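You operate a simulated robot arm through the tools that you are given. There is no shell and no other tool. Be economical: measure what you need, move in short steps, check, and stop when the job is done.

Carry out the task below with a simulated robot arm. There is one attempt and no reset: what you move stays moved.

TASK
Halt the middle welder, push its side stop button, wipe off the blue lint and bin the bare grey cone.
Fine: halt first, then the stop; finish the wipe and take the cone after both; wipe with the yellow pad and put it back; the cone goes into the small grey bin; the white and brown cones stay. Leave the other controls as they are. What is to be rubbed or washed off counts as gone when no trace of it is left.

Only the result counts: the job must be done as asked and must still hold three seconds after the hand-in. Knocking over, shifting, dropping, spilling or breaking anything else fails it.

THE ROBOT
A 7-joint arm with a two-finger parallel gripper on a trunk, on a base that drives. Base frame: it is fixed to the floor where the robot stands at the start and does not move with it; the origin is under the middle of the robot, x ahead of it, y to its left, z up. Lengths are in cm, angles in rad, forces in N, time in s.
With the tool pointing down near the work surface it reaches from about 38 to 80 cm from the robot's upright axis, wherever it stands. Its first joint turns from -2.496 to 2.496 rad. Places, roughly: blue lint [130, 50, 90]; front air dial [330, -180, 80]; front air lever [320, -180, 80]; front band lever [280, -190, 150]; front brake dial [320, -140, 160]; front halt button [340, -160, 80]; front height dial [350, -140, 80]; front jog button [350, -150, 80]; front roll nut [290, -170, 180]; front start button [340, -160, 80]; front stop button [280, -210, 100]; front yellow ball lever [360, -130, 80]; middle air dial [50, -20, 80]; middle air lever [40, -30, 80]; middle band lever [60, -50, 150]; middle brake dial [90, 0, 160]. Payload 3 kg.
The TCP is the grasp point between the finger pads, 3 cm short of the fingertips. In the tool frame z runs along the fingers and y along their closing line. The gripper opens to 11 cm. The fingers are 2 cm wide and 1 cm thick; the gripper's body (4.8 by 11.2 cm) begins 5.5 cm behind the TCP.
Orientation is told as [roll, pitch, yaw] about the base's x, y, z axes, in that order, counted from this pose: with the fingers straight down and closing along the base's y, the tool's x points along the base's -x, its y along +y and its z along -z.

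THE INTERFACE
- The arm moves only by the tool nudge_tool. Its argument "moves" is a list of rows, each an object of numbers (a shift or turn left out is 0, a gripper value left out holds the last): "rx", "ry", "rz": the turn, a rotation vector about the base's x, y, z in units of 8 degrees (1.0 is 8 degrees); "x", "y", "z": the shift along the base's x, y, z in units of 25 mm (1.0 is 25 mm); "claw": the closure, from 0 (fully open) to 1 (shut). In form: [{"rx": .., "ry": .., "rz": .., "x": .., "y": .., "z": .., "claw": ..}, ...]. A call has 1 to 12 rows; each row shifts and turns the commanded pose from where the row before left it. A call with a number of a shift or a turn outside -1 to 1 is refused whole. Rows are played at 5 a second. More than 5 cm and 0.15 rad between two rows, or a gripper value outside its range, and nothing of the call is played. Where a pose cannot be reached the arm comes as near as it can. A force on the tool above 80 N (or 10 N above the force at the start of the call, whichever is more), or a blocked arm, ends the call early, and 0.2 s more pass. The fingers move at their own pace (about 15.3 cm/s each) and stop on an object; they squeeze with about 36 N. The grip force told is the motor's: it shows also when the fingers shut on nothing. Time passes only in rows, and 0.2 s behind the last, so rows that do not move let the fingers close. It gives the time, the measured TCP pose, the force on the tool (base axes), the opening and the grip force at its end, in the units of the frame above (readings bear some noise), with the torque about the TCP (base axes, N m) and any sound that the robot's microphone picked up.
- Cameras (640 x 400 px; columns grow to the right, rows downward): "scene" is now at [60.27, -7.54, 131.17]; the picture's right is [-0.00, -0.17, 0.99], its down [-0.36, 0.92, 0.16] and it looks along [-0.93, -0.35, -0.06] (base axes); focal length 214 px, centre (320, 200). "wrist" rides on the gripper at [7.2, 1.7, -10.3] in the tool frame; the picture's right is [-0.23, 0.97, 0.00], its down [-0.76, -0.18, -0.62] and it looks along [-0.61, -0.14, 0.78] (tool axes); focal length 222 px, centre (320, 200). There is no depth. A picture from a camera that has moved, and an enlarged one, comes with that camera's place and axes in the base frame and with its lens.
- snapshot(camera): a new picture of that camera. The clock stands still meanwhile.
- raise_lower(by): slides the trunk up (or, below 0, down) by that many cm; the arm and the scene camera ride with it, the base frame stays. It gives what a move gives, with no picture.
- steer(legs): drives the robot by 1 to 6 legs, each [ahead, turn to the left] in cm and rad, along the robot's own axes; the way and the turn of a leg run together, so that a leg with both is an arc; at most 150 cm and 3.142 rad a leg. The arm and the cameras ride along, it lands a little off, and it stops where it bumps. It gives what a move gives.
- head_to(pan, tilt): turns the head with the scene camera to pan (to the left, within 1.396 rad either way) and tilt (down, from -0.506 to 1.204), counted from straight ahead of the robot. It gives what a move gives.
- zoom(camera, box): a new picture of the part [left, top, right, bottom] of that camera's present view, enlarged. The clock stands still meanwhile.
- job_done(): hands the job in; it is judged then, once.

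Work in short steps. Places have to be worked out from the pictures, the camera data and where the tool is seen: move nearer, look again, correct. Check each grasp and each placing, and mend what went wrong. You have 120 turns and 90 pictures in all, those below and enlarged ones among them. Open the gripper and draw the arm clear of the work before you hand the job in, unless the task says otherwise; then end with one line.

The tools are called after "Emit:" as a command line: name --argument value ..., lists and objects as JSON in quotes. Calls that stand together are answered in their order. nudge_tool: Moves the arm, as the interface text tells. Its arguments: {"type":"object","properties":{"moves":{"type":"array","items":{"type":"object","properties":{"rx":{"type":"number"},"ry":{"type":"number"},"rz":{"type":"number"},"x":{"type":"number"},"y":{"type":"number"},"z":{"type":"number"},"claw":{"type":"number"}}}}},"required":["moves"]} The other tools are called the same way: raise_lower (by) slides the trunk up or down; steer (legs) drives the base; head_to (pan, tilt) turns the head that bears the scene camera; snapshot (camera) takes a picture; zoom (camera, box) takes an enlarged picture of a part of a camera's view; job_done () hands the job in.

At the start:

```text
clock: 0.0
ee_pos: [59.11, -2.21, 119.07]
tcp_rot: [0.0, 0.001, -0.004]
force: [0.0, -0.5, -0.4]
moment: [-0.03, 0.0, 0.02]
finger_gap: 11.0
grasp_force: 0.0
trunk travel left (down, up): [-35.0, 14.0]
robot x, y, heading: [0.08, 2.27, -0.002]
head pan, tilt: [-1.4, 1.201]
```

scene: 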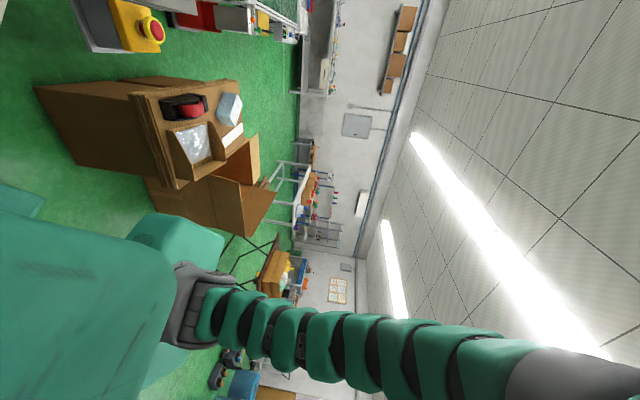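
wrist: 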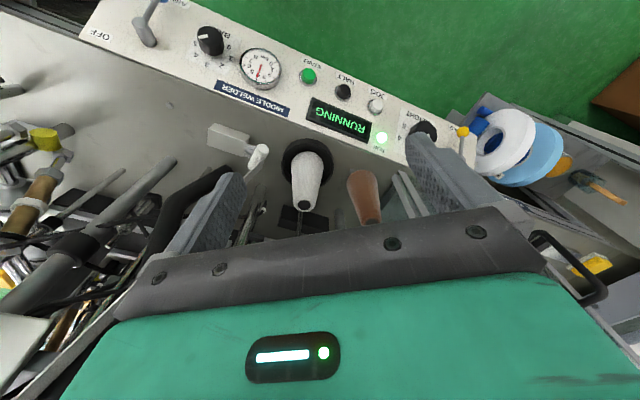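

The scene camera looks back at the robot now. I turn the head to look ahead and down and take a picture.

Emit:
head_to --pan 0 --tilt 0.6

Emit:
snapshot --camera "scene"

```text
clock: 1.5
ee_pos: [59.01, -2.26, 119.22]
tcp_rot: [0.001, 0.0, -0.003]
force: [-0.1, 0.1, -0.6]
moment: [0.0, 0.01, 0.01]
finger_gap: 11.0
grasp_force: 0.0
trunk travel left (down, up): [-35.0, 14.0]
robot x, y, heading: [0.53, 2.54, 0.001]
head pan, tilt: [0.0, 0.6]
```

```text
87 pictures are left
camera scene: at [64.75, -2.05, 123.34], right [0.0, -1.0, 0.0], down [-0.82, 0.0, 0.57], along [-0.57, 0.0, -0.82], focal length 214 px, centre (320, 200)
```

scene: 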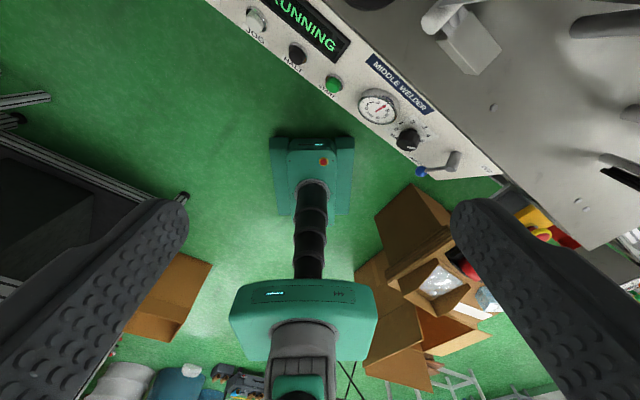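

The scene camera seems to sit near the hand, looking back. I tilt it the other way to view the machine ahead.

Emit:
head_to --pan 0 --tilt -0.5

Emit:
snapshot --camera "scene"

```text
clock: 2.9
ee_pos: [59.11, -2.34, 119.09]
tcp_rot: [0.0, -0.001, -0.004]
force: [0.4, 0.3, 0.1]
moment: [-0.01, 0.03, 0.0]
finger_gap: 10.99
grasp_force: 0.0
trunk travel left (down, up): [-35.0, 14.0]
robot x, y, heading: [-0.26, 2.14, 0.001]
head pan, tilt: [0.0, -0.499]
```

```text
86 pictures are left
camera scene: at [74.27, -2.08, 125.46], right [0.0, -1.0, 0.0], down [-0.88, 0.0, -0.48], along [0.48, 0.0, -0.88], focal length 214 px, centre (320, 200)
```

scene: 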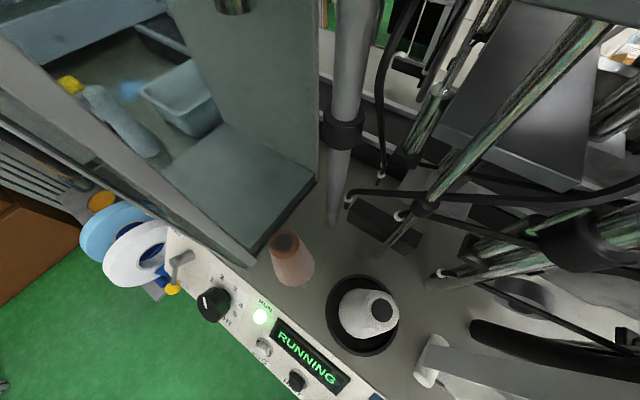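

I can see the panel, white and brown cones, and to the left the blue lint, bin and yellow thing. I pan around to see more.

Emit:
zoom --camera "scene" --box '[0, 0, 320, 200]'

Emit:
head_to --pan 0.9 --tilt -0.5

Emit:
snapshot --camera "scene"

Emit:
head_to --pan -0.9 --tilt -0.3

Emit:
snapshot --camera "scene"

```text
2.00 times, centred on (160, 100) of scene
camera zoom: at [74.27, -2.08, 125.46], right [0.0, -1.0, 0.0], down [-0.88, 0.0, -0.48], along [0.48, 0.0, -0.88], focal length 429 px, centre (640, 400)
```

zoom: 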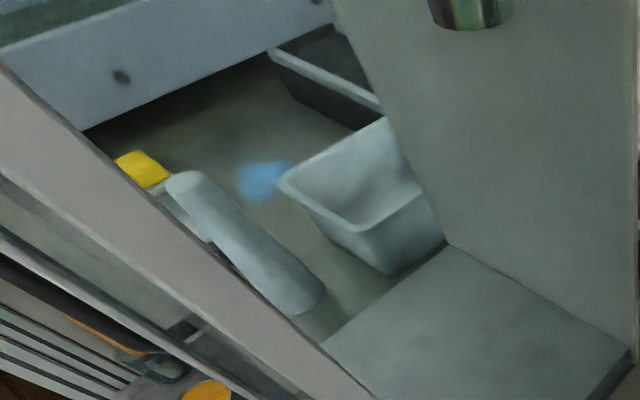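

```text
clock: 4.1
ee_pos: [59.06, -2.26, 119.12]
tcp_rot: [0.0, 0.0, -0.002]
force: [-1.1, 0.8, 0.0]
moment: [-0.02, 0.02, 0.0]
finger_gap: 11.02
grasp_force: 0.1
trunk travel left (down, up): [-35.0, 14.0]
robot x, y, heading: [0.26, 2.14, 0.0]
head pan, tilt: [0.901, -0.499]
```

```text
84 pictures are left
camera scene: at [74.29, 3.17, 128.0], right [0.0, -0.62, -0.78], down [-0.88, 0.38, -0.3], along [0.48, 0.69, -0.55], focal length 214 px, centre (320, 200)
```

scene: 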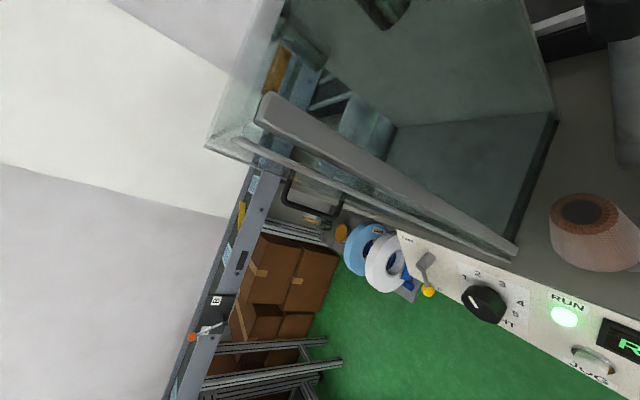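

```text
clock: 5.9
ee_pos: [59.03, -2.31, 119.18]
tcp_rot: [0.0, 0.001, -0.004]
force: [-0.3, -0.8, 0.5]
moment: [0.03, 0.03, 0.01]
finger_gap: 11.0
grasp_force: 0.1
trunk travel left (down, up): [-35.0, 14.0]
robot x, y, heading: [0.23, 2.22, 0.0]
head pan, tilt: [-0.901, -0.3]
```

```text
83 pictures are left
camera scene: at [72.8, -8.23, 127.29], right [0.0, -0.62, 0.78], down [-0.96, -0.23, -0.18], along [0.29, -0.75, -0.59], focal length 214 px, centre (320, 200)
```

scene: 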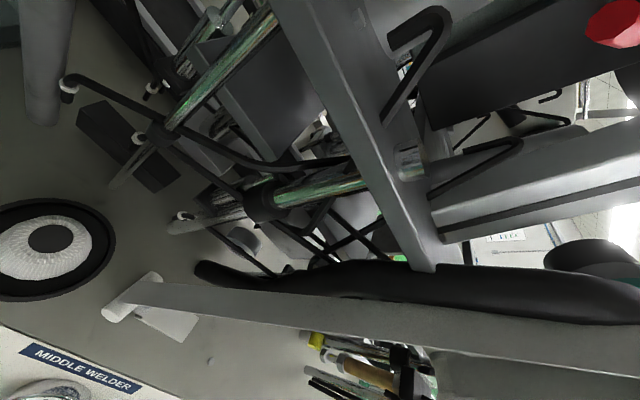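

HALT triangulates to about [64.7, 1.9, 77.4]. I park the head, shut the claw and descend to about 10 cm above it, then look with the wrist camera.

Emit:
head_to --pan -1.39 --tilt 1.2

Emit:
nudge_tool --moves '[{"x": 0.5, "y": 0.3, "claw": 1}, {"x": 0.5, "y": 0.3, "z": -0.7}, {"x": 0.5, "y": 0.3, "z": -1}, {"x": 0.5, "y": 0.3, "z": -1}, {"x": 0.26, "y": 0.4, "z": -1}, {"z": -1}, {"z": -1}, {"z": -1}, {"z": -1}]'

Emit:
snapshot --camera "wrist"

Emit:
snapshot --camera "scene"

```text
clock: 7.5
ee_pos: [59.03, -2.38, 119.2]
tcp_rot: [0.001, 0.0, -0.004]
force: [0.5, -1.3, 0.5]
moment: [-0.02, -0.01, -0.05]
finger_gap: 11.0
grasp_force: 0.0
trunk travel left (down, up): [-35.0, 14.0]
robot x, y, heading: [-0.1, 2.17, 0.002]
head pan, tilt: [-1.389, 1.201]
```

```text
clock: 9.5
ee_pos: [64.91, 1.73, 99.96]
tcp_rot: [-0.001, 0.001, -0.003]
force: [0.6, 0.1, -0.3]
moment: [-0.02, 0.01, 0.01]
finger_gap: 0.0
grasp_force: 36.1
trunk travel left (down, up): [-35.0, 14.0]
robot x, y, heading: [0.37, 2.03, -0.003]
head pan, tilt: [-1.389, 1.201]
```

```text
82 pictures are left
camera wrist: at [57.57, 3.42, 110.11], right [0.23, 0.97, 0.0], down [0.76, -0.18, 0.62], along [0.61, -0.14, -0.78], focal length 222 px, centre (320, 200)
```

wrist: 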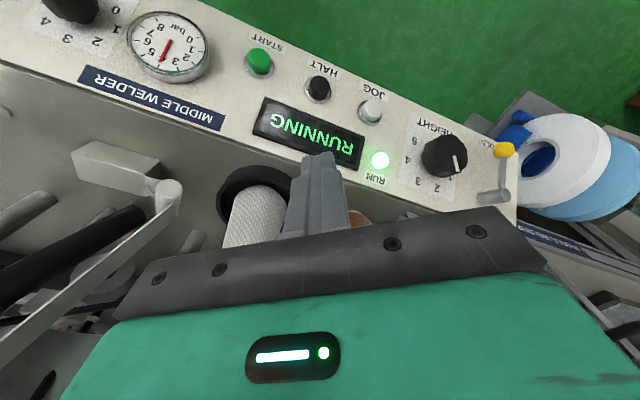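

```text
81 pictures are left
camera scene: at [66.06, -3.54, 111.89], right [0.0, -0.18, 0.98], down [-0.36, 0.92, 0.17], along [-0.93, -0.35, -0.07], focal length 214 px, centre (320, 200)
```

scene: 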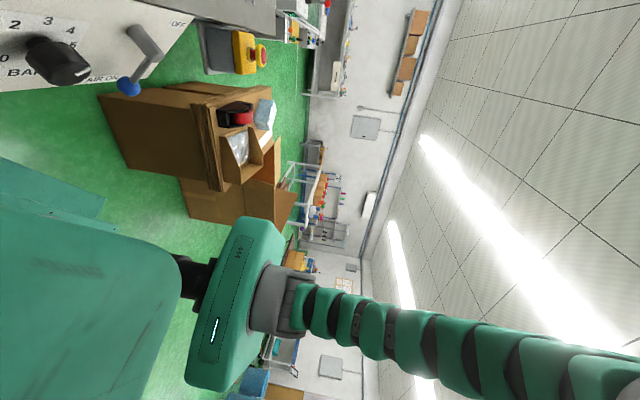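

HALT appears right where expected; its cap axis seems tilted outward, so I zoom in to judge the slope of the panel.

Emit:
zoom --camera "wrist" --box '[220, 30, 420, 155]'

Emit:
head_to --pan 0 --tilt 1.2

Emit:
snapshot --camera "scene"

```text
3.20 times, centred on (320, 92) of wrist
camera zoom: at [57.57, 3.42, 110.11], right [0.23, 0.97, 0.0], down [0.76, -0.18, 0.62], along [0.61, -0.14, -0.78], focal length 711 px, centre (320, 544)
```

zoom: 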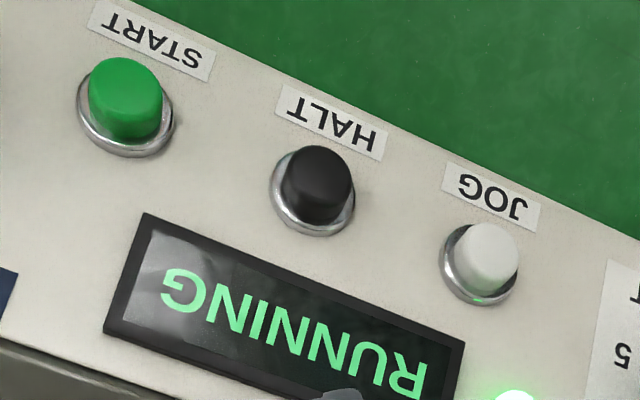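

```text
clock: 11.0
ee_pos: [64.8, 1.75, 100.05]
tcp_rot: [0.0, 0.001, -0.004]
force: [-0.3, -0.4, -0.1]
moment: [-0.02, -0.04, -0.04]
finger_gap: 0.01
grasp_force: 36.0
trunk travel left (down, up): [-35.0, 14.0]
robot x, y, heading: [0.15, 2.41, 0.0]
head pan, tilt: [0.0, 1.201]
```

```text
79 pictures are left
camera scene: at [66.08, 1.95, 107.34], right [0.0, -1.0, 0.0], down [-0.36, 0.0, 0.93], along [-0.93, 0.0, -0.36], focal length 214 px, centre (320, 200)
```

scene: 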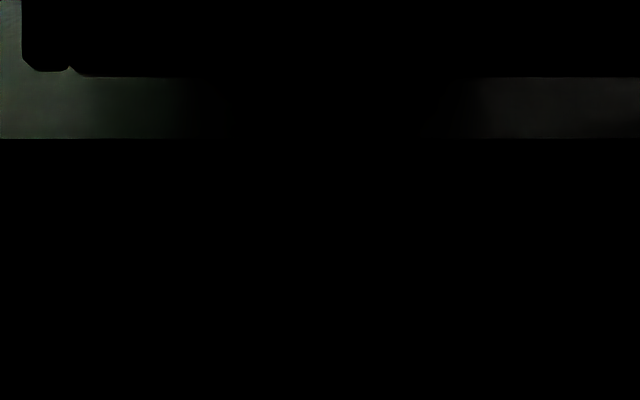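

The buttons' axis is tilted roughly 25–30° outward to the operator. I tilt the tool to match and come to about 5 cm in front of HALT.

Emit:
head_to --pan -1.39 --tilt 1.2

Emit:
nudge_tool --moves '[{"rx": -0.38, "ry": -0.5, "x": -0.26, "y": 0.18, "z": -0.96}, {"rx": -0.38, "ry": -0.5, "x": -0.26, "y": 0.18, "z": -0.96}, {"rx": -0.38, "ry": -0.5, "x": -0.26, "y": 0.18, "z": -0.96}, {"rx": -0.38, "ry": -0.5, "x": -0.26, "y": 0.18, "z": -0.96}, {"rx": -0.38, "ry": -0.5, "x": -0.26, "y": 0.18, "z": -0.96}, {"z": -0.96}]'

Emit:
snapshot --camera "wrist"

```text
clock: 12.5
ee_pos: [64.83, 1.78, 100.02]
tcp_rot: [-0.001, -0.001, -0.002]
force: [-0.4, -0.1, -0.1]
moment: [0.01, -0.01, 0.04]
finger_gap: 0.0
grasp_force: 36.0
trunk travel left (down, up): [-35.0, 14.0]
robot x, y, heading: [0.07, 2.11, 0.002]
head pan, tilt: [-1.389, 1.201]
```

```text
clock: 13.9
ee_pos: [61.53, 3.8, 85.57]
tcp_rot: [-0.276, -0.349, 0.043]
force: [0.0, -0.2, 0.3]
moment: [0.03, 0.01, 0.01]
finger_gap: 0.0
grasp_force: 36.2
trunk travel left (down, up): [-35.0, 14.0]
robot x, y, heading: [-0.05, 2.26, -0.001]
head pan, tilt: [-1.389, 1.201]
```

```text
78 pictures are left
camera wrist: at [51.18, 7.79, 91.9], right [0.26, 0.95, -0.17], down [0.5, 0.02, 0.87], along [0.83, -0.31, -0.47], focal length 222 px, centre (320, 200)
```

wrist: 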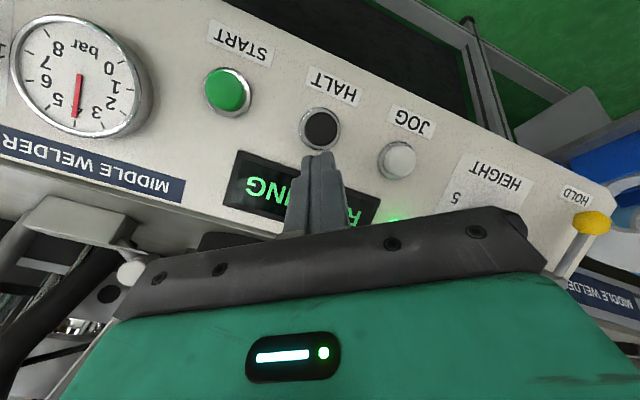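

Seen nearly face-on along a 45° line, so the panel slopes about 45°; HALT cap at ≈[64.3, 1.8, 77.4]. I tilt further and line up 4 cm before it.

Emit:
nudge_tool --moves '[{"rx": -0.375, "ry": -0.5, "x": -0.125, "y": 0.095, "z": -0.325}, {"rx": -0.375, "ry": -0.5, "x": -0.125, "y": 0.095, "z": -0.325}, {"rx": -0.375, "ry": -0.5, "x": -0.125, "y": 0.095, "z": -0.325}, {"rx": -0.375, "ry": -0.5, "x": -0.125, "y": 0.095, "z": -0.325}, {}]'

Emit:
snapshot --camera "wrist"

```text
clock: 15.1
ee_pos: [60.16, 4.4, 82.68]
tcp_rot: [-0.502, -0.55, 0.134]
force: [0.7, -0.6, 0.1]
moment: [0.0, -0.01, 0.02]
finger_gap: 0.01
grasp_force: 36.1
out of reach, approached as far as the arm can: row 4
trunk travel left (down, up): [-35.0, 14.0]
robot x, y, heading: [0.12, 1.93, 0.001]
head pan, tilt: [-1.389, 1.201]
```

```text
77 pictures are left
camera wrist: at [48.77, 9.38, 85.84], right [0.32, 0.9, -0.28], down [0.3, 0.19, 0.94], along [0.9, -0.38, -0.21], focal length 222 px, centre (320, 200)
```

wrist: 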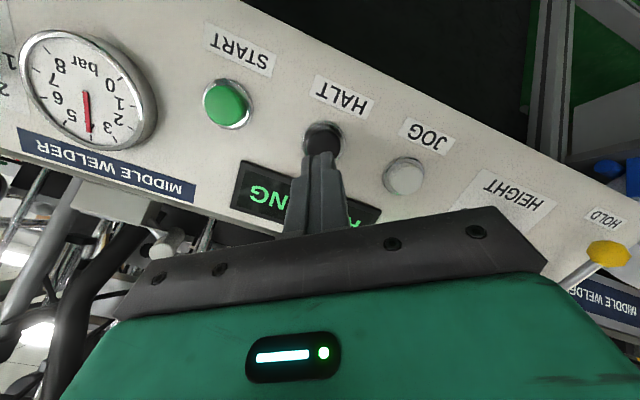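

Tip is about 4 cm from the cap. I advance to contact and press a little, watching force.

Emit:
nudge_tool --moves '[{"x": 0.25, "y": -0.16, "z": -0.32}, {"x": 0.25, "y": -0.16, "z": -0.32}, {"x": 0.25, "y": -0.16, "z": -0.32}, {"x": 0.15, "y": -0.12, "z": -0.2}, {}]'

Emit:
snapshot --camera "wrist"

```text
clock: 16.3
ee_pos: [60.99, 3.15, 80.71]
tcp_rot: [-0.542, -0.602, 0.169]
force: [-0.5, -0.3, 0.5]
moment: [0.0, 0.0, 0.01]
finger_gap: 0.0
grasp_force: 35.7
out of reach, approached as far as the arm can: row 1, 2, 3
trunk travel left (down, up): [-35.0, 14.0]
robot x, y, heading: [0.36, 2.05, -0.002]
head pan, tilt: [-1.389, 1.201]
```

```text
76 pictures are left
camera wrist: at [49.43, 8.07, 83.23], right [0.33, 0.9, -0.28], down [0.24, 0.21, 0.95], along [0.91, -0.38, -0.15], focal length 222 px, centre (320, 200)
```

wrist: 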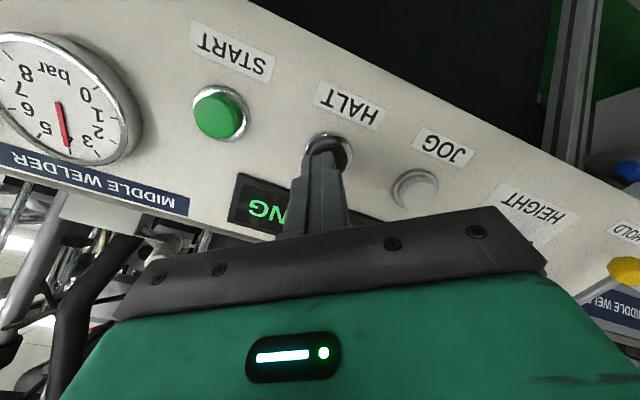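

The tip is ~2 cm off the cap and ~0.5 cm to the START side. I shift along the panel and push on.

Emit:
nudge_tool --moves '[{"x": 0.22, "y": 0.05, "z": -0.15}, {"x": 0.22, "y": 0.0, "z": -0.2}, {"x": 0.15, "y": -0.1, "z": -0.2}, {"x": 0.1, "y": -0.08, "z": -0.14}, {}]'

Emit:
snapshot --camera "wrist"

```text
clock: 17.5
ee_pos: [62.5, 2.77, 79.69]
tcp_rot: [-0.546, -0.61, 0.171]
force: [-25.8, 10.1, 54.8]
moment: [-0.56, -0.88, -0.16]
finger_gap: 0.0
grasp_force: 35.6
trunk travel left (down, up): [-35.0, 14.0]
robot x, y, heading: [-0.04, 2.22, 0.002]
head pan, tilt: [-1.389, 1.201]
heard: click
```

```text
75 pictures are left
camera wrist: at [50.92, 7.77, 81.87], right [0.33, 0.9, -0.28], down [0.23, 0.21, 0.95], along [0.92, -0.38, -0.14], focal length 222 px, centre (320, 200)
```

wrist: 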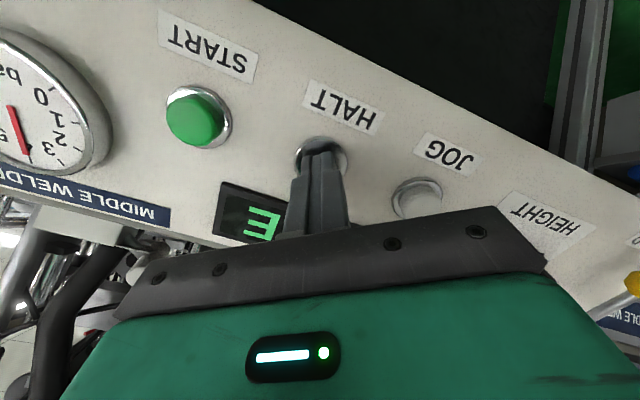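

A click was heard and the display changed. I back off along the axis, then up, and look.

Emit:
nudge_tool --moves '[{"x": -0.3, "y": 0.2, "z": 0.4}, {"x": -0.4, "y": 0.3, "z": 0.5}, {"x": -0.4, "y": 0.3, "z": 0.6}, {"x": -0.4, "y": 0.3, "z": 0.9}, {"z": 1}, {"z": 1, "rx": 0.375, "ry": 0.5}, {"z": 1, "rx": 0.375, "ry": 0.5}, {"z": 1, "rx": 0.375, "ry": 0.5}, {"z": 1, "rx": 0.375, "ry": 0.5}]'

Emit:
snapshot --camera "wrist"

Emit:
zoom --camera "scene" --box '[100, 0, 420, 200]'

```text
clock: 19.5
ee_pos: [59.07, 5.77, 97.7]
tcp_rot: [-0.276, -0.345, 0.045]
force: [-0.4, -0.7, 0.2]
moment: [-0.03, -0.03, 0.0]
finger_gap: 0.0
grasp_force: 36.0
trunk travel left (down, up): [-35.0, 14.0]
robot x, y, heading: [0.33, 2.19, -0.003]
head pan, tilt: [-1.389, 1.201]
```

```text
74 pictures are left
camera wrist: at [48.78, 9.71, 104.11], right [0.26, 0.95, -0.17], down [0.5, 0.02, 0.87], along [0.83, -0.31, -0.47], focal length 222 px, centre (320, 200)
```

wrist: 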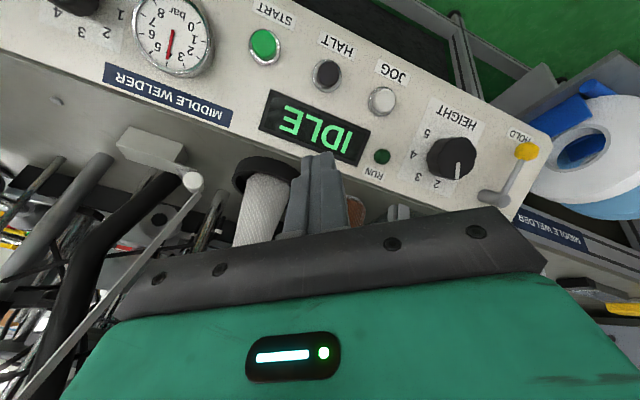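

```text
2.00 times, centred on (260, 100) of scene
camera zoom: at [55.89, 3.8, 110.35], right [-0.34, 0.08, 0.94], down [-0.35, 0.91, -0.2], along [-0.87, -0.4, -0.28], focal length 429 px, centre (440, 400)
```

zoom: 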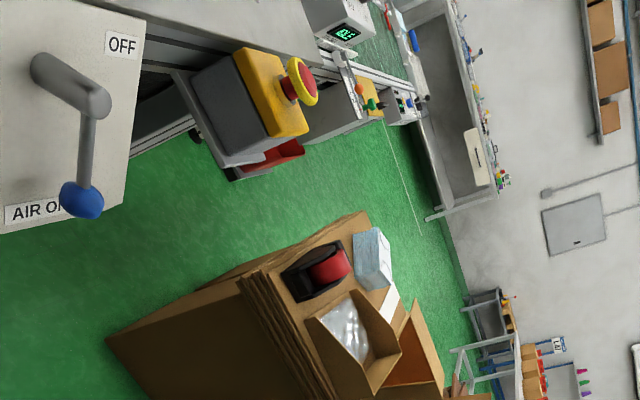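

Display shows IDLE with the run lamp off. The stop button triangulates to ≈[31.5, -50, 89], pointing up. I straighten the tool and swing over at safe height.

Emit:
nudge_tool --moves '[{"x": -0.8, "y": -0.6, "z": 0.5, "rx": 0.38, "ry": 0.5}, {"x": -0.8, "y": -0.8, "z": 0.5, "rx": 0.38, "ry": 0.5}, {"x": -0.7, "y": -0.9, "z": 0.5, "rx": 0.38, "ry": 0.5}, {"x": -0.6, "y": -0.9, "z": 0.5, "rx": 0.38, "ry": 0.5}, {"x": -0.6, "y": -0.9, "z": 0.4, "rx": 0.38, "ry": 0.5}, {"x": -0.6, "y": -0.9}, {"x": -0.6, "y": -0.9}, {"x": -0.5, "y": -0.9}, {"x": -0.5, "y": -0.9}, {"x": -0.5, "y": -0.9}, {"x": -0.5, "y": -0.9}, {"x": -0.5, "y": -0.9}]'

Emit:
nudge_tool --moves '[{"x": -0.3, "y": -0.9}, {"x": -0.3, "y": -0.9}, {"x": -0.3, "y": -0.9}, {"x": -0.3, "y": -0.9}, {"x": -0.3, "y": -0.9}, {"x": -0.3, "y": -0.9}, {"x": -0.3, "y": -0.9}, {"x": -0.3, "y": -0.9}, {"x": -0.3, "y": -0.9}]'

Emit:
snapshot --camera "wrist"

```text
clock: 22.1
ee_pos: [41.14, -20.38, 103.65]
tcp_rot: [-0.001, 0.001, -0.003]
force: [0.0, 0.0, -0.1]
moment: [-0.05, 0.02, 0.01]
finger_gap: 0.01
grasp_force: 36.0
trunk travel left (down, up): [-35.0, 14.0]
robot x, y, heading: [0.4, 2.03, -0.008]
head pan, tilt: [-1.389, 1.201]
```

```text
clock: 24.1
ee_pos: [34.17, -40.77, 103.65]
tcp_rot: [0.0, -0.001, -0.004]
force: [-0.7, 0.1, -0.3]
moment: [-0.03, 0.0, 0.02]
finger_gap: 0.01
grasp_force: 36.2
trunk travel left (down, up): [-35.0, 14.0]
robot x, y, heading: [0.51, 2.36, -0.0]
head pan, tilt: [-1.389, 1.201]
```

```text
72 pictures are left
camera wrist: at [26.92, -39.04, 113.87], right [0.23, 0.97, 0.0], down [0.76, -0.18, 0.62], along [0.61, -0.15, -0.78], focal length 222 px, centre (320, 200)
```

wrist: 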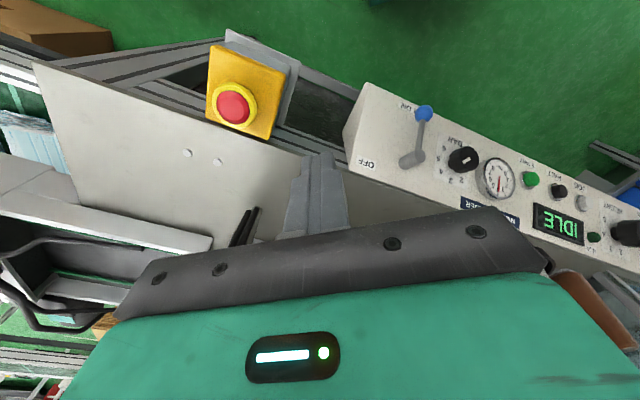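

STOP confirmed at ≈[31.5, -49.7, 89]. I move over it, tip about 5 cm above.

Emit:
nudge_tool --moves '[{"x": -0.3, "y": -0.9}, {"x": -0.3, "y": -0.9}, {"x": -0.3, "y": -0.9, "z": -0.4}, {"x": -0.17, "y": -0.86, "z": -0.8}, {"z": -0.9}, {"z": -0.6}]'

Emit:
zoom --camera "wrist" --box '[220, 50, 420, 175]'

Emit:
snapshot --camera "wrist"

```text
clock: 25.5
ee_pos: [31.46, -49.85, 97.04]
tcp_rot: [-0.001, -0.001, -0.002]
force: [0.4, -0.5, 0.1]
moment: [0.01, -0.02, 0.02]
finger_gap: 0.03
grasp_force: 36.0
trunk travel left (down, up): [-35.0, 14.0]
robot x, y, heading: [0.55, 1.88, 0.001]
head pan, tilt: [-1.389, 1.201]
```

```text
3.20 times, centred on (320, 112) of wrist
camera zoom: at [24.1, -48.05, 107.25], right [0.23, 0.97, 0.0], down [0.76, -0.18, 0.62], along [0.61, -0.14, -0.78], focal length 711 px, centre (320, 480)
```

zoom: 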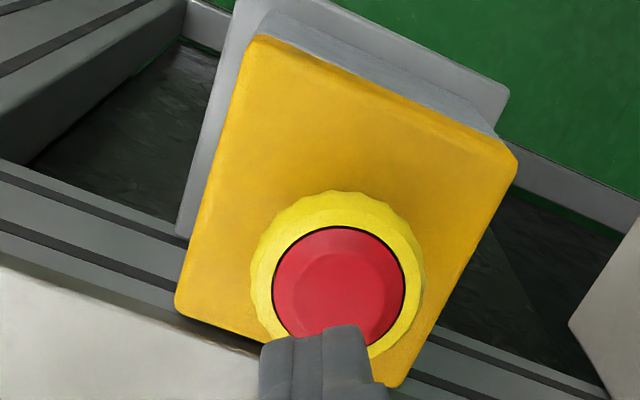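

```text
70 pictures are left
camera wrist: at [24.1, -48.05, 107.25], right [0.23, 0.97, 0.0], down [0.76, -0.18, 0.62], along [0.61, -0.14, -0.78], focal length 222 px, centre (320, 200)
```

wrist: 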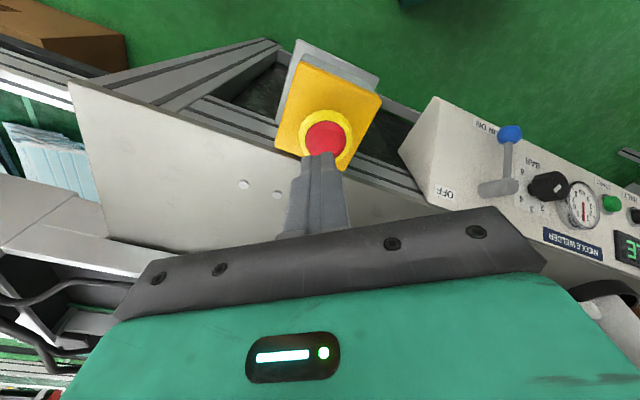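

I center on the red cap and press down gently.

Emit:
nudge_tool --moves '[{"x": 0.12, "y": 0.16, "z": -0.5}, {"z": -0.6}, {"z": -0.4}, {"z": -0.2}, {"z": -0.2}, {"z": -0.2}, {"z": -0.2}]'

```text
clock: 26.9
ee_pos: [31.82, -49.26, 92.97]
tcp_rot: [-0.014, -0.011, -0.003]
force: [-12.8, 36.2, 193.5]
moment: [1.28, 2.15, 0.61]
finger_gap: 0.01
grasp_force: 35.8
trunk travel left (down, up): [-35.0, 14.0]
robot x, y, heading: [-0.07, 2.1, 0.002]
head pan, tilt: [-1.389, 1.201]
heard: click
stopped in row 6: the force on the tool passed its limit at 88 N (the readings are from after the stop); the commanded pose is now the measured one
```

Click heard with a hard bottom. I lift off and look.

Emit:
nudge_tool --moves '[{"z": 0.6}, {"z": 1}, {"z": 1}, {"z": 1}, {"z": 1}]'

Emit:
snapshot --camera "wrist"

```text
clock: 28.1
ee_pos: [31.9, -49.27, 103.89]
tcp_rot: [-0.004, -0.006, -0.005]
force: [0.5, 0.0, 0.7]
moment: [0.03, 0.03, 0.0]
finger_gap: 0.0
grasp_force: 36.2
trunk travel left (down, up): [-35.0, 14.0]
robot x, y, heading: [0.38, 2.2, -0.001]
head pan, tilt: [-1.389, 1.201]
```

```text
69 pictures are left
camera wrist: at [24.54, -47.57, 114.04], right [0.23, 0.97, 0.0], down [0.76, -0.18, 0.63], along [0.61, -0.15, -0.78], focal length 222 px, centre (320, 200)
```

wrist: 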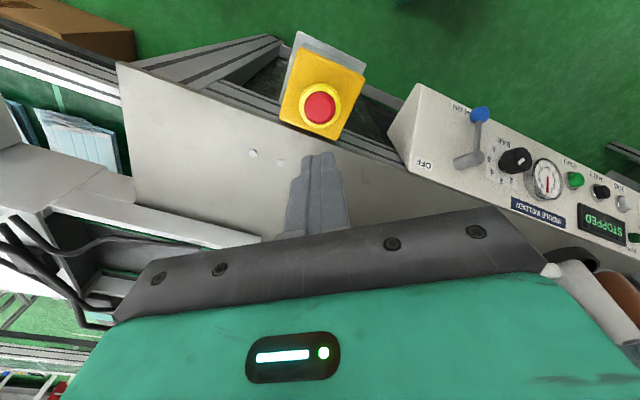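

Display says STOPPED. Now I swing back toward the left end at height to survey the lint, bin and cones.

Emit:
nudge_tool --moves '[{"x": 0.3, "y": 1, "z": 0.5}, {"x": 0.3, "y": 1, "z": 0.5}, {"x": 0.3, "y": 1, "z": 0.5}, {"x": 0.3, "y": 1, "z": 0.5}, {"x": 0.3, "y": 1, "z": 0.5}, {"x": 0.3, "y": 1, "z": 0.5}, {"x": 0.3, "y": 1, "z": 0.5}, {"x": 0.3, "y": 1, "z": 0.5}, {"x": 0.3, "y": 1, "z": 0.5}, {"x": 0.3, "y": 1, "z": 0.5}, {"x": 0.3, "y": 1, "z": 0.5}, {"x": 0.3, "y": 1, "z": 0.5}]'

Emit:
nudge_tool --moves '[{"x": 0.3, "y": 1, "z": 0.5}, {"x": 0.3, "y": 1, "z": 0.5}, {"x": 0.3, "y": 1, "z": 0.5}, {"x": 0.3, "y": 1, "z": 0.5}, {"x": 0.3, "y": 1, "z": 0.5}, {"x": 0.3, "y": 1, "z": 0.5}, {"x": 0.3, "y": 1, "z": 0.5}, {"x": 0.3, "y": 1, "z": 0.5}, {"x": 0.3, "y": 1}, {"x": 0.3, "y": 1}, {"x": 0.3, "y": 1}, {"x": 0.3, "y": 1}]'

Emit:
head_to --pan 0.5 --tilt -0.5

Emit:
snapshot --camera "scene"

```text
clock: 30.7
ee_pos: [41.14, -19.27, 118.75]
tcp_rot: [-0.005, -0.003, -0.003]
force: [-0.9, 0.0, -0.4]
moment: [0.05, 0.04, 0.03]
finger_gap: 0.0
grasp_force: 36.5
trunk travel left (down, up): [-35.0, 14.0]
robot x, y, heading: [-0.04, 2.08, -0.001]
head pan, tilt: [-1.389, 1.201]
```

```text
clock: 33.3
ee_pos: [50.14, 10.67, 128.93]
tcp_rot: [-0.007, -0.004, -0.004]
force: [-1.4, 0.3, 0.8]
moment: [0.06, 0.01, -0.01]
finger_gap: 0.0
grasp_force: 36.0
trunk travel left (down, up): [-35.0, 14.0]
robot x, y, heading: [0.17, 2.23, -0.002]
head pan, tilt: [-1.389, 1.201]
```

```text
clock: 35.1
ee_pos: [50.1, 10.71, 128.98]
tcp_rot: [-0.008, -0.004, -0.003]
force: [0.8, 0.2, -0.1]
moment: [0.03, -0.01, -0.02]
finger_gap: 0.0
grasp_force: 35.7
trunk travel left (down, up): [-35.0, 14.0]
robot x, y, heading: [-0.07, 2.07, 0.002]
head pan, tilt: [0.499, -0.499]
```

```text
68 pictures are left
camera scene: at [65.28, 14.09, 136.1], right [0.0, -0.88, -0.47], down [-0.88, 0.23, -0.43], along [0.48, 0.41, -0.77], focal length 214 px, centre (320, 200)
```

scene: 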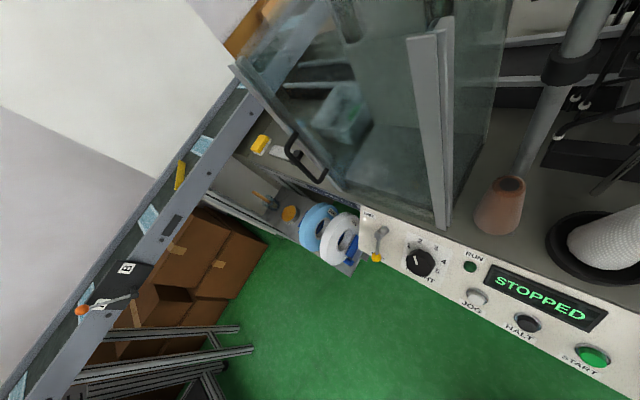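

I zoom into the glass enclosure region.

Emit:
zoom --camera "scene" --box '[220, 50, 480, 212]'

```text
2.46 times, centred on (350, 131) of scene
camera zoom: at [65.28, 14.09, 136.1], right [0.0, -0.88, -0.47], down [-0.88, 0.23, -0.43], along [0.48, 0.41, -0.77], focal length 528 px, centre (246, 370)
```

zoom: 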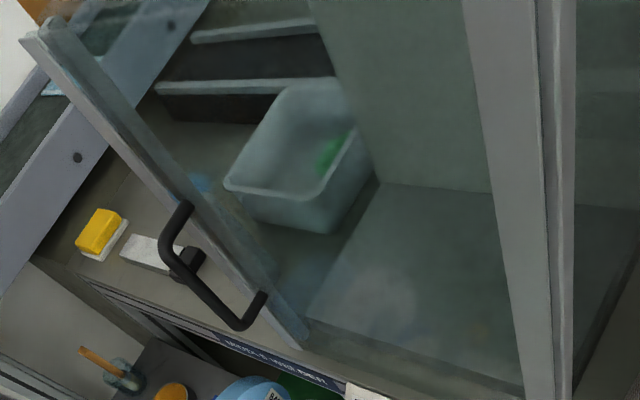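

The glass pane ends around [95, 32]; lint (≈[129,47,90]), pad (≈[127,66,90]) and bin (≈[116,29]) lie beyond. I'll drive along the machine front to about (73, 83). First turn and go halfway.

Emit:
steer --legs '[[0, 0.838], [55, 0]]'

Emit:
head_to --pan 0 --tilt -0.5

Emit:
snapshot --camera "scene"

Emit:
snapshot --camera "wrist"

```text
clock: 40.5
ee_pos: [62.94, 84.55, 128.93]
tcp_rot: [-0.007, -0.005, 0.834]
force: [-0.8, 0.1, -0.8]
moment: [-0.03, -0.01, 0.04]
finger_gap: 0.0
grasp_force: 35.8
trunk travel left (down, up): [-35.0, 14.0]
robot x, y, heading: [36.3, 40.89, 0.837]
head pan, tilt: [0.499, -0.499]
```

```text
clock: 41.4
ee_pos: [62.94, 84.35, 129.08]
tcp_rot: [-0.007, -0.003, 0.833]
force: [0.0, 0.3, -0.8]
moment: [0.05, 0.0, -0.01]
finger_gap: 0.02
grasp_force: 35.8
trunk travel left (down, up): [-35.0, 14.0]
robot x, y, heading: [36.34, 41.23, 0.836]
head pan, tilt: [0.0, -0.499]
```

```text
66 pictures are left
camera scene: at [73.2, 95.82, 135.34], right [0.74, -0.67, 0.01], down [-0.59, -0.65, -0.48], along [0.33, 0.35, -0.88], focal length 214 px, centre (320, 200)
```

scene: 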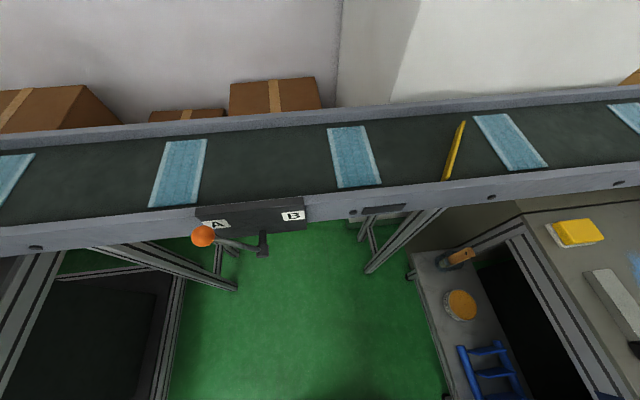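

```text
65 pictures are left
camera wrist: at [56.72, 80.22, 139.16], right [-0.57, 0.82, -0.01], down [0.64, 0.45, 0.63], along [0.52, 0.35, -0.78], focal length 222 px, centre (320, 200)
```

wrist: 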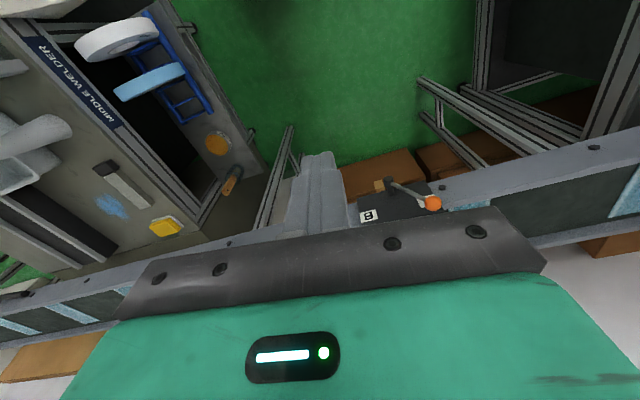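

A conveyor with an orange A/B lever lies ahead, so I stop earlier, near (63, 71), then turn right to face the machine.

Emit:
steer --legs '[[38, 0], [0, -1.48]]'

Emit:
snapshot --camera "scene"

Emit:
snapshot --camera "wrist"

```text
clock: 47.4
ee_pos: [107.69, 47.24, 128.96]
tcp_rot: [-0.008, -0.002, -0.63]
force: [0.8, -0.6, -0.5]
moment: [-0.04, 0.01, -0.02]
finger_gap: 0.0
grasp_force: 35.7
trunk travel left (down, up): [-35.0, 14.0]
robot x, y, heading: [65.05, 73.46, -0.62]
head pan, tilt: [0.0, -0.499]
```

```text
64 pictures are left
camera scene: at [120.04, 38.58, 135.34], right [-0.59, -0.81, 0.01], down [-0.71, 0.51, -0.48], along [0.39, -0.29, -0.88], focal length 214 px, centre (320, 200)
```

scene: 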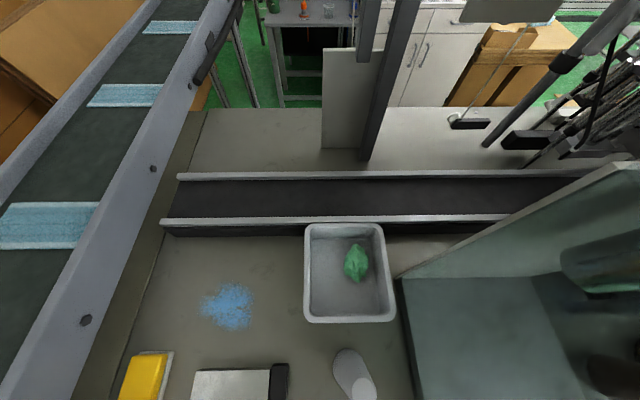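

```text
63 pictures are left
camera wrist: at [102.81, 52.83, 139.16], right [0.76, 0.65, -0.01], down [0.51, -0.59, 0.63], along [0.41, -0.48, -0.78], focal length 222 px, centre (320, 200)
```

wrist: 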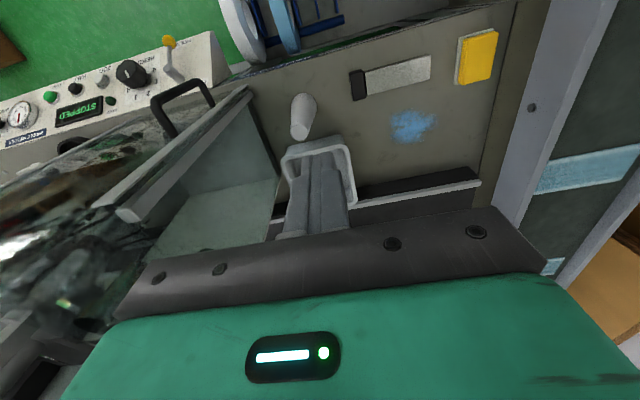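

Now everything is in view: bin, lint, yellow pad and the bare grey cone standing near the glass. I zoom on the pad region in both cameras.

Emit:
zoom --camera "wrist" --box '[340, 10, 540, 135]'

Emit:
zoom --camera "scene" --box '[80, 240, 336, 400]'

```text
3.20 times, centred on (440, 72) of wrist
camera zoom: at [102.81, 52.83, 139.16], right [0.76, 0.65, -0.01], down [0.51, -0.59, 0.63], along [0.41, -0.48, -0.78], focal length 711 px, centre (-64, 608)
```

zoom: 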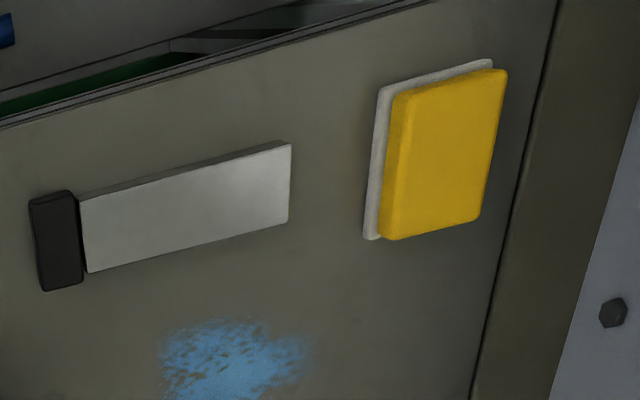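

```text
2.50 times, centred on (208, 320) of scene
camera zoom: at [120.04, 38.58, 135.34], right [-0.59, -0.81, 0.01], down [-0.71, 0.51, -0.48], along [0.39, -0.29, -0.88], focal length 536 px, centre (600, -100)
```

zoom: 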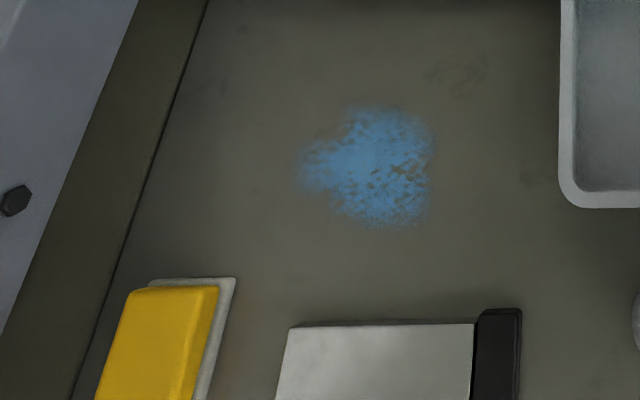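

The pad (≈5.5×8 cm) sits on a white tile at ≈[130, 68.3], short side along my closing line. I move above it with the claw partly open and look again.

Emit:
nudge_tool --moves '[{"x": 0.89, "y": 0.84, "claw": 0.3}, {"x": 0.89, "y": 0.84, "z": -0.5}, {"x": 0.89, "y": 0.84, "z": -0.8}, {"x": 0.89, "y": 0.84, "z": -0.8}, {"x": 0.89, "y": 0.84, "z": -0.8}, {"x": 0.89, "y": 0.84, "z": -0.8}, {"x": 0.89, "y": 0.84, "z": -0.8}, {"x": 0.89, "y": 0.84, "z": -0.8}, {"x": 0.89, "y": 0.84, "z": -0.8}, {"x": 0.89, "y": 0.84, "z": -0.8}, {"z": -0.8}]'

Emit:
snapshot --camera "wrist"

Emit:
snapshot --camera "scene"

```text
clock: 49.8
ee_pos: [129.8, 68.2, 110.05]
tcp_rot: [-0.006, -0.005, -0.63]
force: [-0.9, -0.5, -0.2]
moment: [0.0, -0.01, 0.0]
finger_gap: 7.72
grasp_force: 0.2
trunk travel left (down, up): [-35.0, 14.0]
robot x, y, heading: [64.88, 73.2, -0.623]
head pan, tilt: [0.0, -0.499]
```

```text
60 pictures are left
camera wrist: at [124.99, 73.92, 120.2], right [0.76, 0.65, 0.0], down [0.51, -0.59, 0.63], along [0.41, -0.48, -0.78], focal length 222 px, centre (320, 200)
```

wrist: 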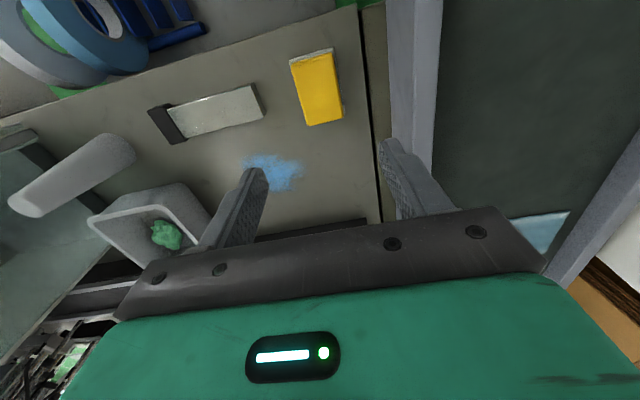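

```text
59 pictures are left
camera scene: at [142.21, 59.67, 116.39], right [-0.59, -0.81, 0.01], down [-0.71, 0.51, -0.48], along [0.39, -0.29, -0.88], focal length 214 px, centre (320, 200)
```

scene: 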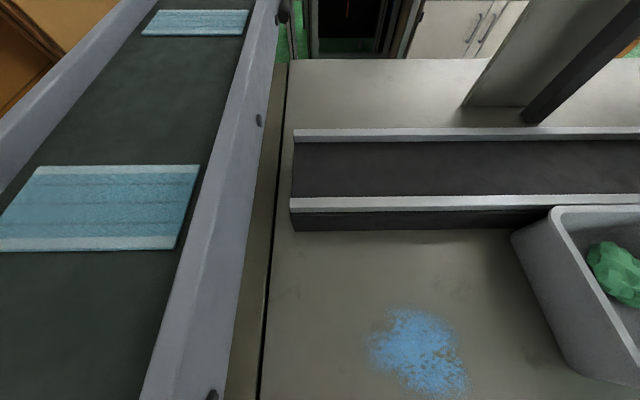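

Pad top about z≈89.5, centre ≈[129.2, 68.3]; rail is ~8 cm to the side, clear. I descend partway and check.

Emit:
nudge_tool --moves '[{"x": -0.2, "z": -0.8}, {"z": -1}, {"z": -1}, {"z": -1}, {"z": -1}, {"z": -0.6}]'

Emit:
snapshot --camera "wrist"

```text
clock: 51.2
ee_pos: [129.29, 67.92, 96.24]
tcp_rot: [-0.008, -0.005, -0.63]
force: [-0.5, -0.3, 0.2]
moment: [0.01, 0.02, 0.02]
finger_gap: 7.68
grasp_force: 0.1
trunk travel left (down, up): [-35.0, 14.0]
robot x, y, heading: [65.09, 73.44, -0.619]
head pan, tilt: [0.0, -0.499]
```

```text
58 pictures are left
camera wrist: at [124.35, 73.77, 106.41], right [0.76, 0.65, -0.01], down [0.51, -0.59, 0.63], along [0.41, -0.48, -0.78], focal length 222 px, centre (320, 200)
```

wrist: 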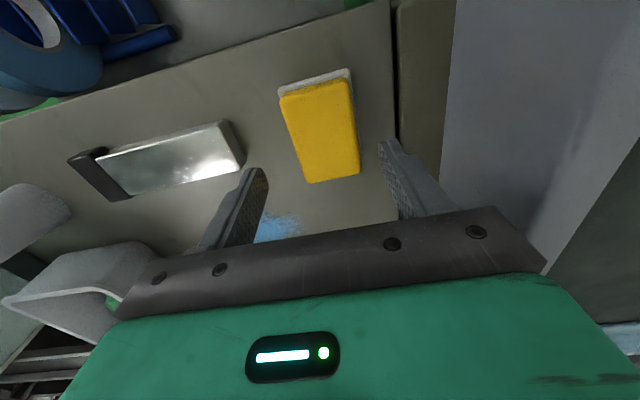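

The fingers straddle the pad well. I descend to TCP z≈90 and close.

Emit:
nudge_tool --moves '[{"x": 0.1, "y": 0.1, "z": -0.6}, {"z": -0.6}, {"z": -0.6}, {"z": -0.6}, {}, {"claw": 0.6}, {"claw": 1}, {"claw": 1}, {"claw": 1}]'

Emit:
snapshot --camera "wrist"

```text
clock: 53.2
ee_pos: [129.6, 68.49, 90.46]
tcp_rot: [-0.007, -0.004, -0.629]
force: [-0.3, -0.7, -0.4]
moment: [0.0, 0.03, 0.0]
finger_gap: 5.28
grasp_force: 35.8
trunk travel left (down, up): [-35.0, 14.0]
robot x, y, heading: [64.73, 73.53, -0.621]
head pan, tilt: [0.0, -0.499]
```

```text
57 pictures are left
camera wrist: at [124.69, 74.13, 100.56], right [0.76, 0.65, -0.01], down [0.51, -0.59, 0.63], along [0.41, -0.48, -0.78], focal length 222 px, centre (320, 200)
```

wrist: 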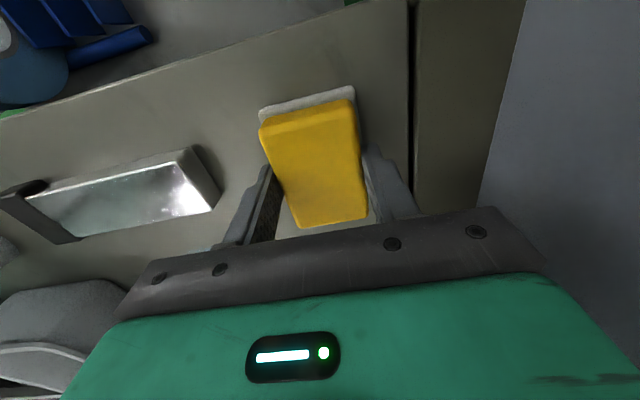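

Pad is held (5.3 cm gap); put-back pose is [129.6, 68.5, 90.5]. I lift it and check that the tile stays.

Emit:
nudge_tool --moves '[{"z": 0.5}, {"z": 1}, {"z": 1}, {"z": 1}]'

Emit:
snapshot --camera "wrist"

Emit:
snapshot --camera "scene"

```text
clock: 54.2
ee_pos: [129.66, 68.34, 98.85]
tcp_rot: [-0.008, -0.004, -0.629]
force: [0.3, -0.1, 0.1]
moment: [0.0, 0.03, 0.01]
finger_gap: 5.27
grasp_force: 36.4
trunk travel left (down, up): [-35.0, 14.0]
robot x, y, heading: [65.16, 73.29, -0.62]
head pan, tilt: [0.0, -0.499]
```

```text
56 pictures are left
camera wrist: at [124.76, 74.11, 109.17], right [0.76, 0.65, -0.01], down [0.51, -0.59, 0.63], along [0.41, -0.48, -0.78], focal length 222 px, centre (320, 200)
```

wrist: 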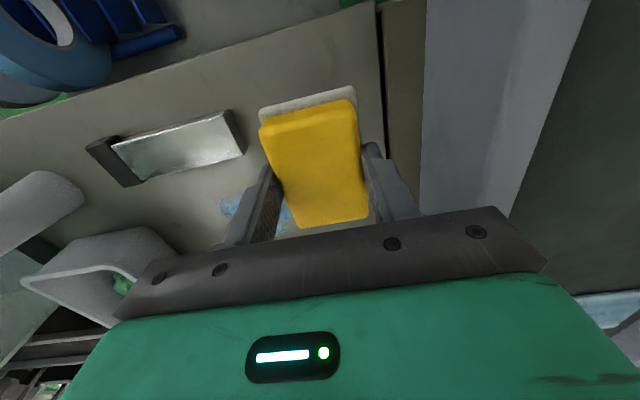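

```text
55 pictures are left
camera scene: at [141.98, 59.86, 105.34], right [-0.59, -0.81, 0.01], down [-0.71, 0.51, -0.48], along [0.39, -0.29, -0.88], focal length 214 px, centre (320, 200)
```

scene: 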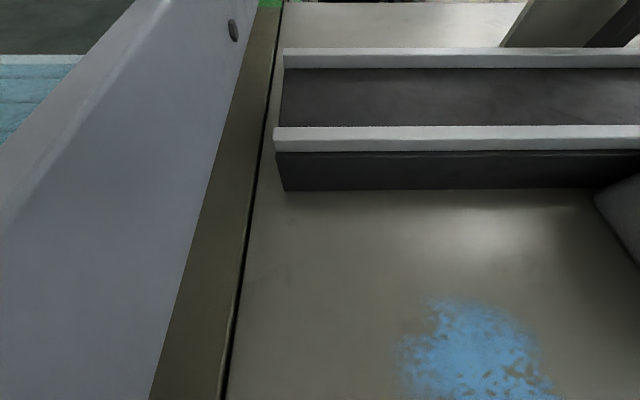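

The white base is part of the pad and came along. I carry it to the start of the first stroke near the lint and lower until contact.

Emit:
nudge_tool --moves '[{"x": 0.3, "y": -1}, {"x": 0.3, "y": -1}, {"x": 0.4, "y": -1}, {"x": 0.3, "y": -0.9}, {"z": -1}, {"z": -1}, {"z": -0.9}, {"z": -0.2}, {"z": -0.15}, {}]'

```text
clock: 56.4
ee_pos: [132.81, 58.56, 90.93]
tcp_rot: [-0.007, -0.002, -0.63]
force: [-0.5, 0.6, -0.6]
moment: [0.02, 0.02, 0.01]
finger_gap: 5.28
grasp_force: 35.5
trunk travel left (down, up): [-35.0, 14.0]
robot x, y, heading: [64.84, 73.34, -0.616]
head pan, tilt: [0.0, -0.499]
```

Not touching yet; I lower in small steps.

Emit:
nudge_tool --moves '[{"z": -0.1}, {"z": -0.1}, {"z": -0.08}, {}]'

```text
clock: 57.4
ee_pos: [132.8, 58.52, 90.34]
tcp_rot: [-0.006, -0.007, -0.63]
force: [0.9, -1.7, 15.3]
moment: [0.5, 0.29, 0.02]
finger_gap: 5.28
grasp_force: 36.2
trunk travel left (down, up): [-35.0, 14.0]
robot x, y, heading: [64.88, 73.21, -0.612]
head pan, tilt: [0.0, -0.499]
```

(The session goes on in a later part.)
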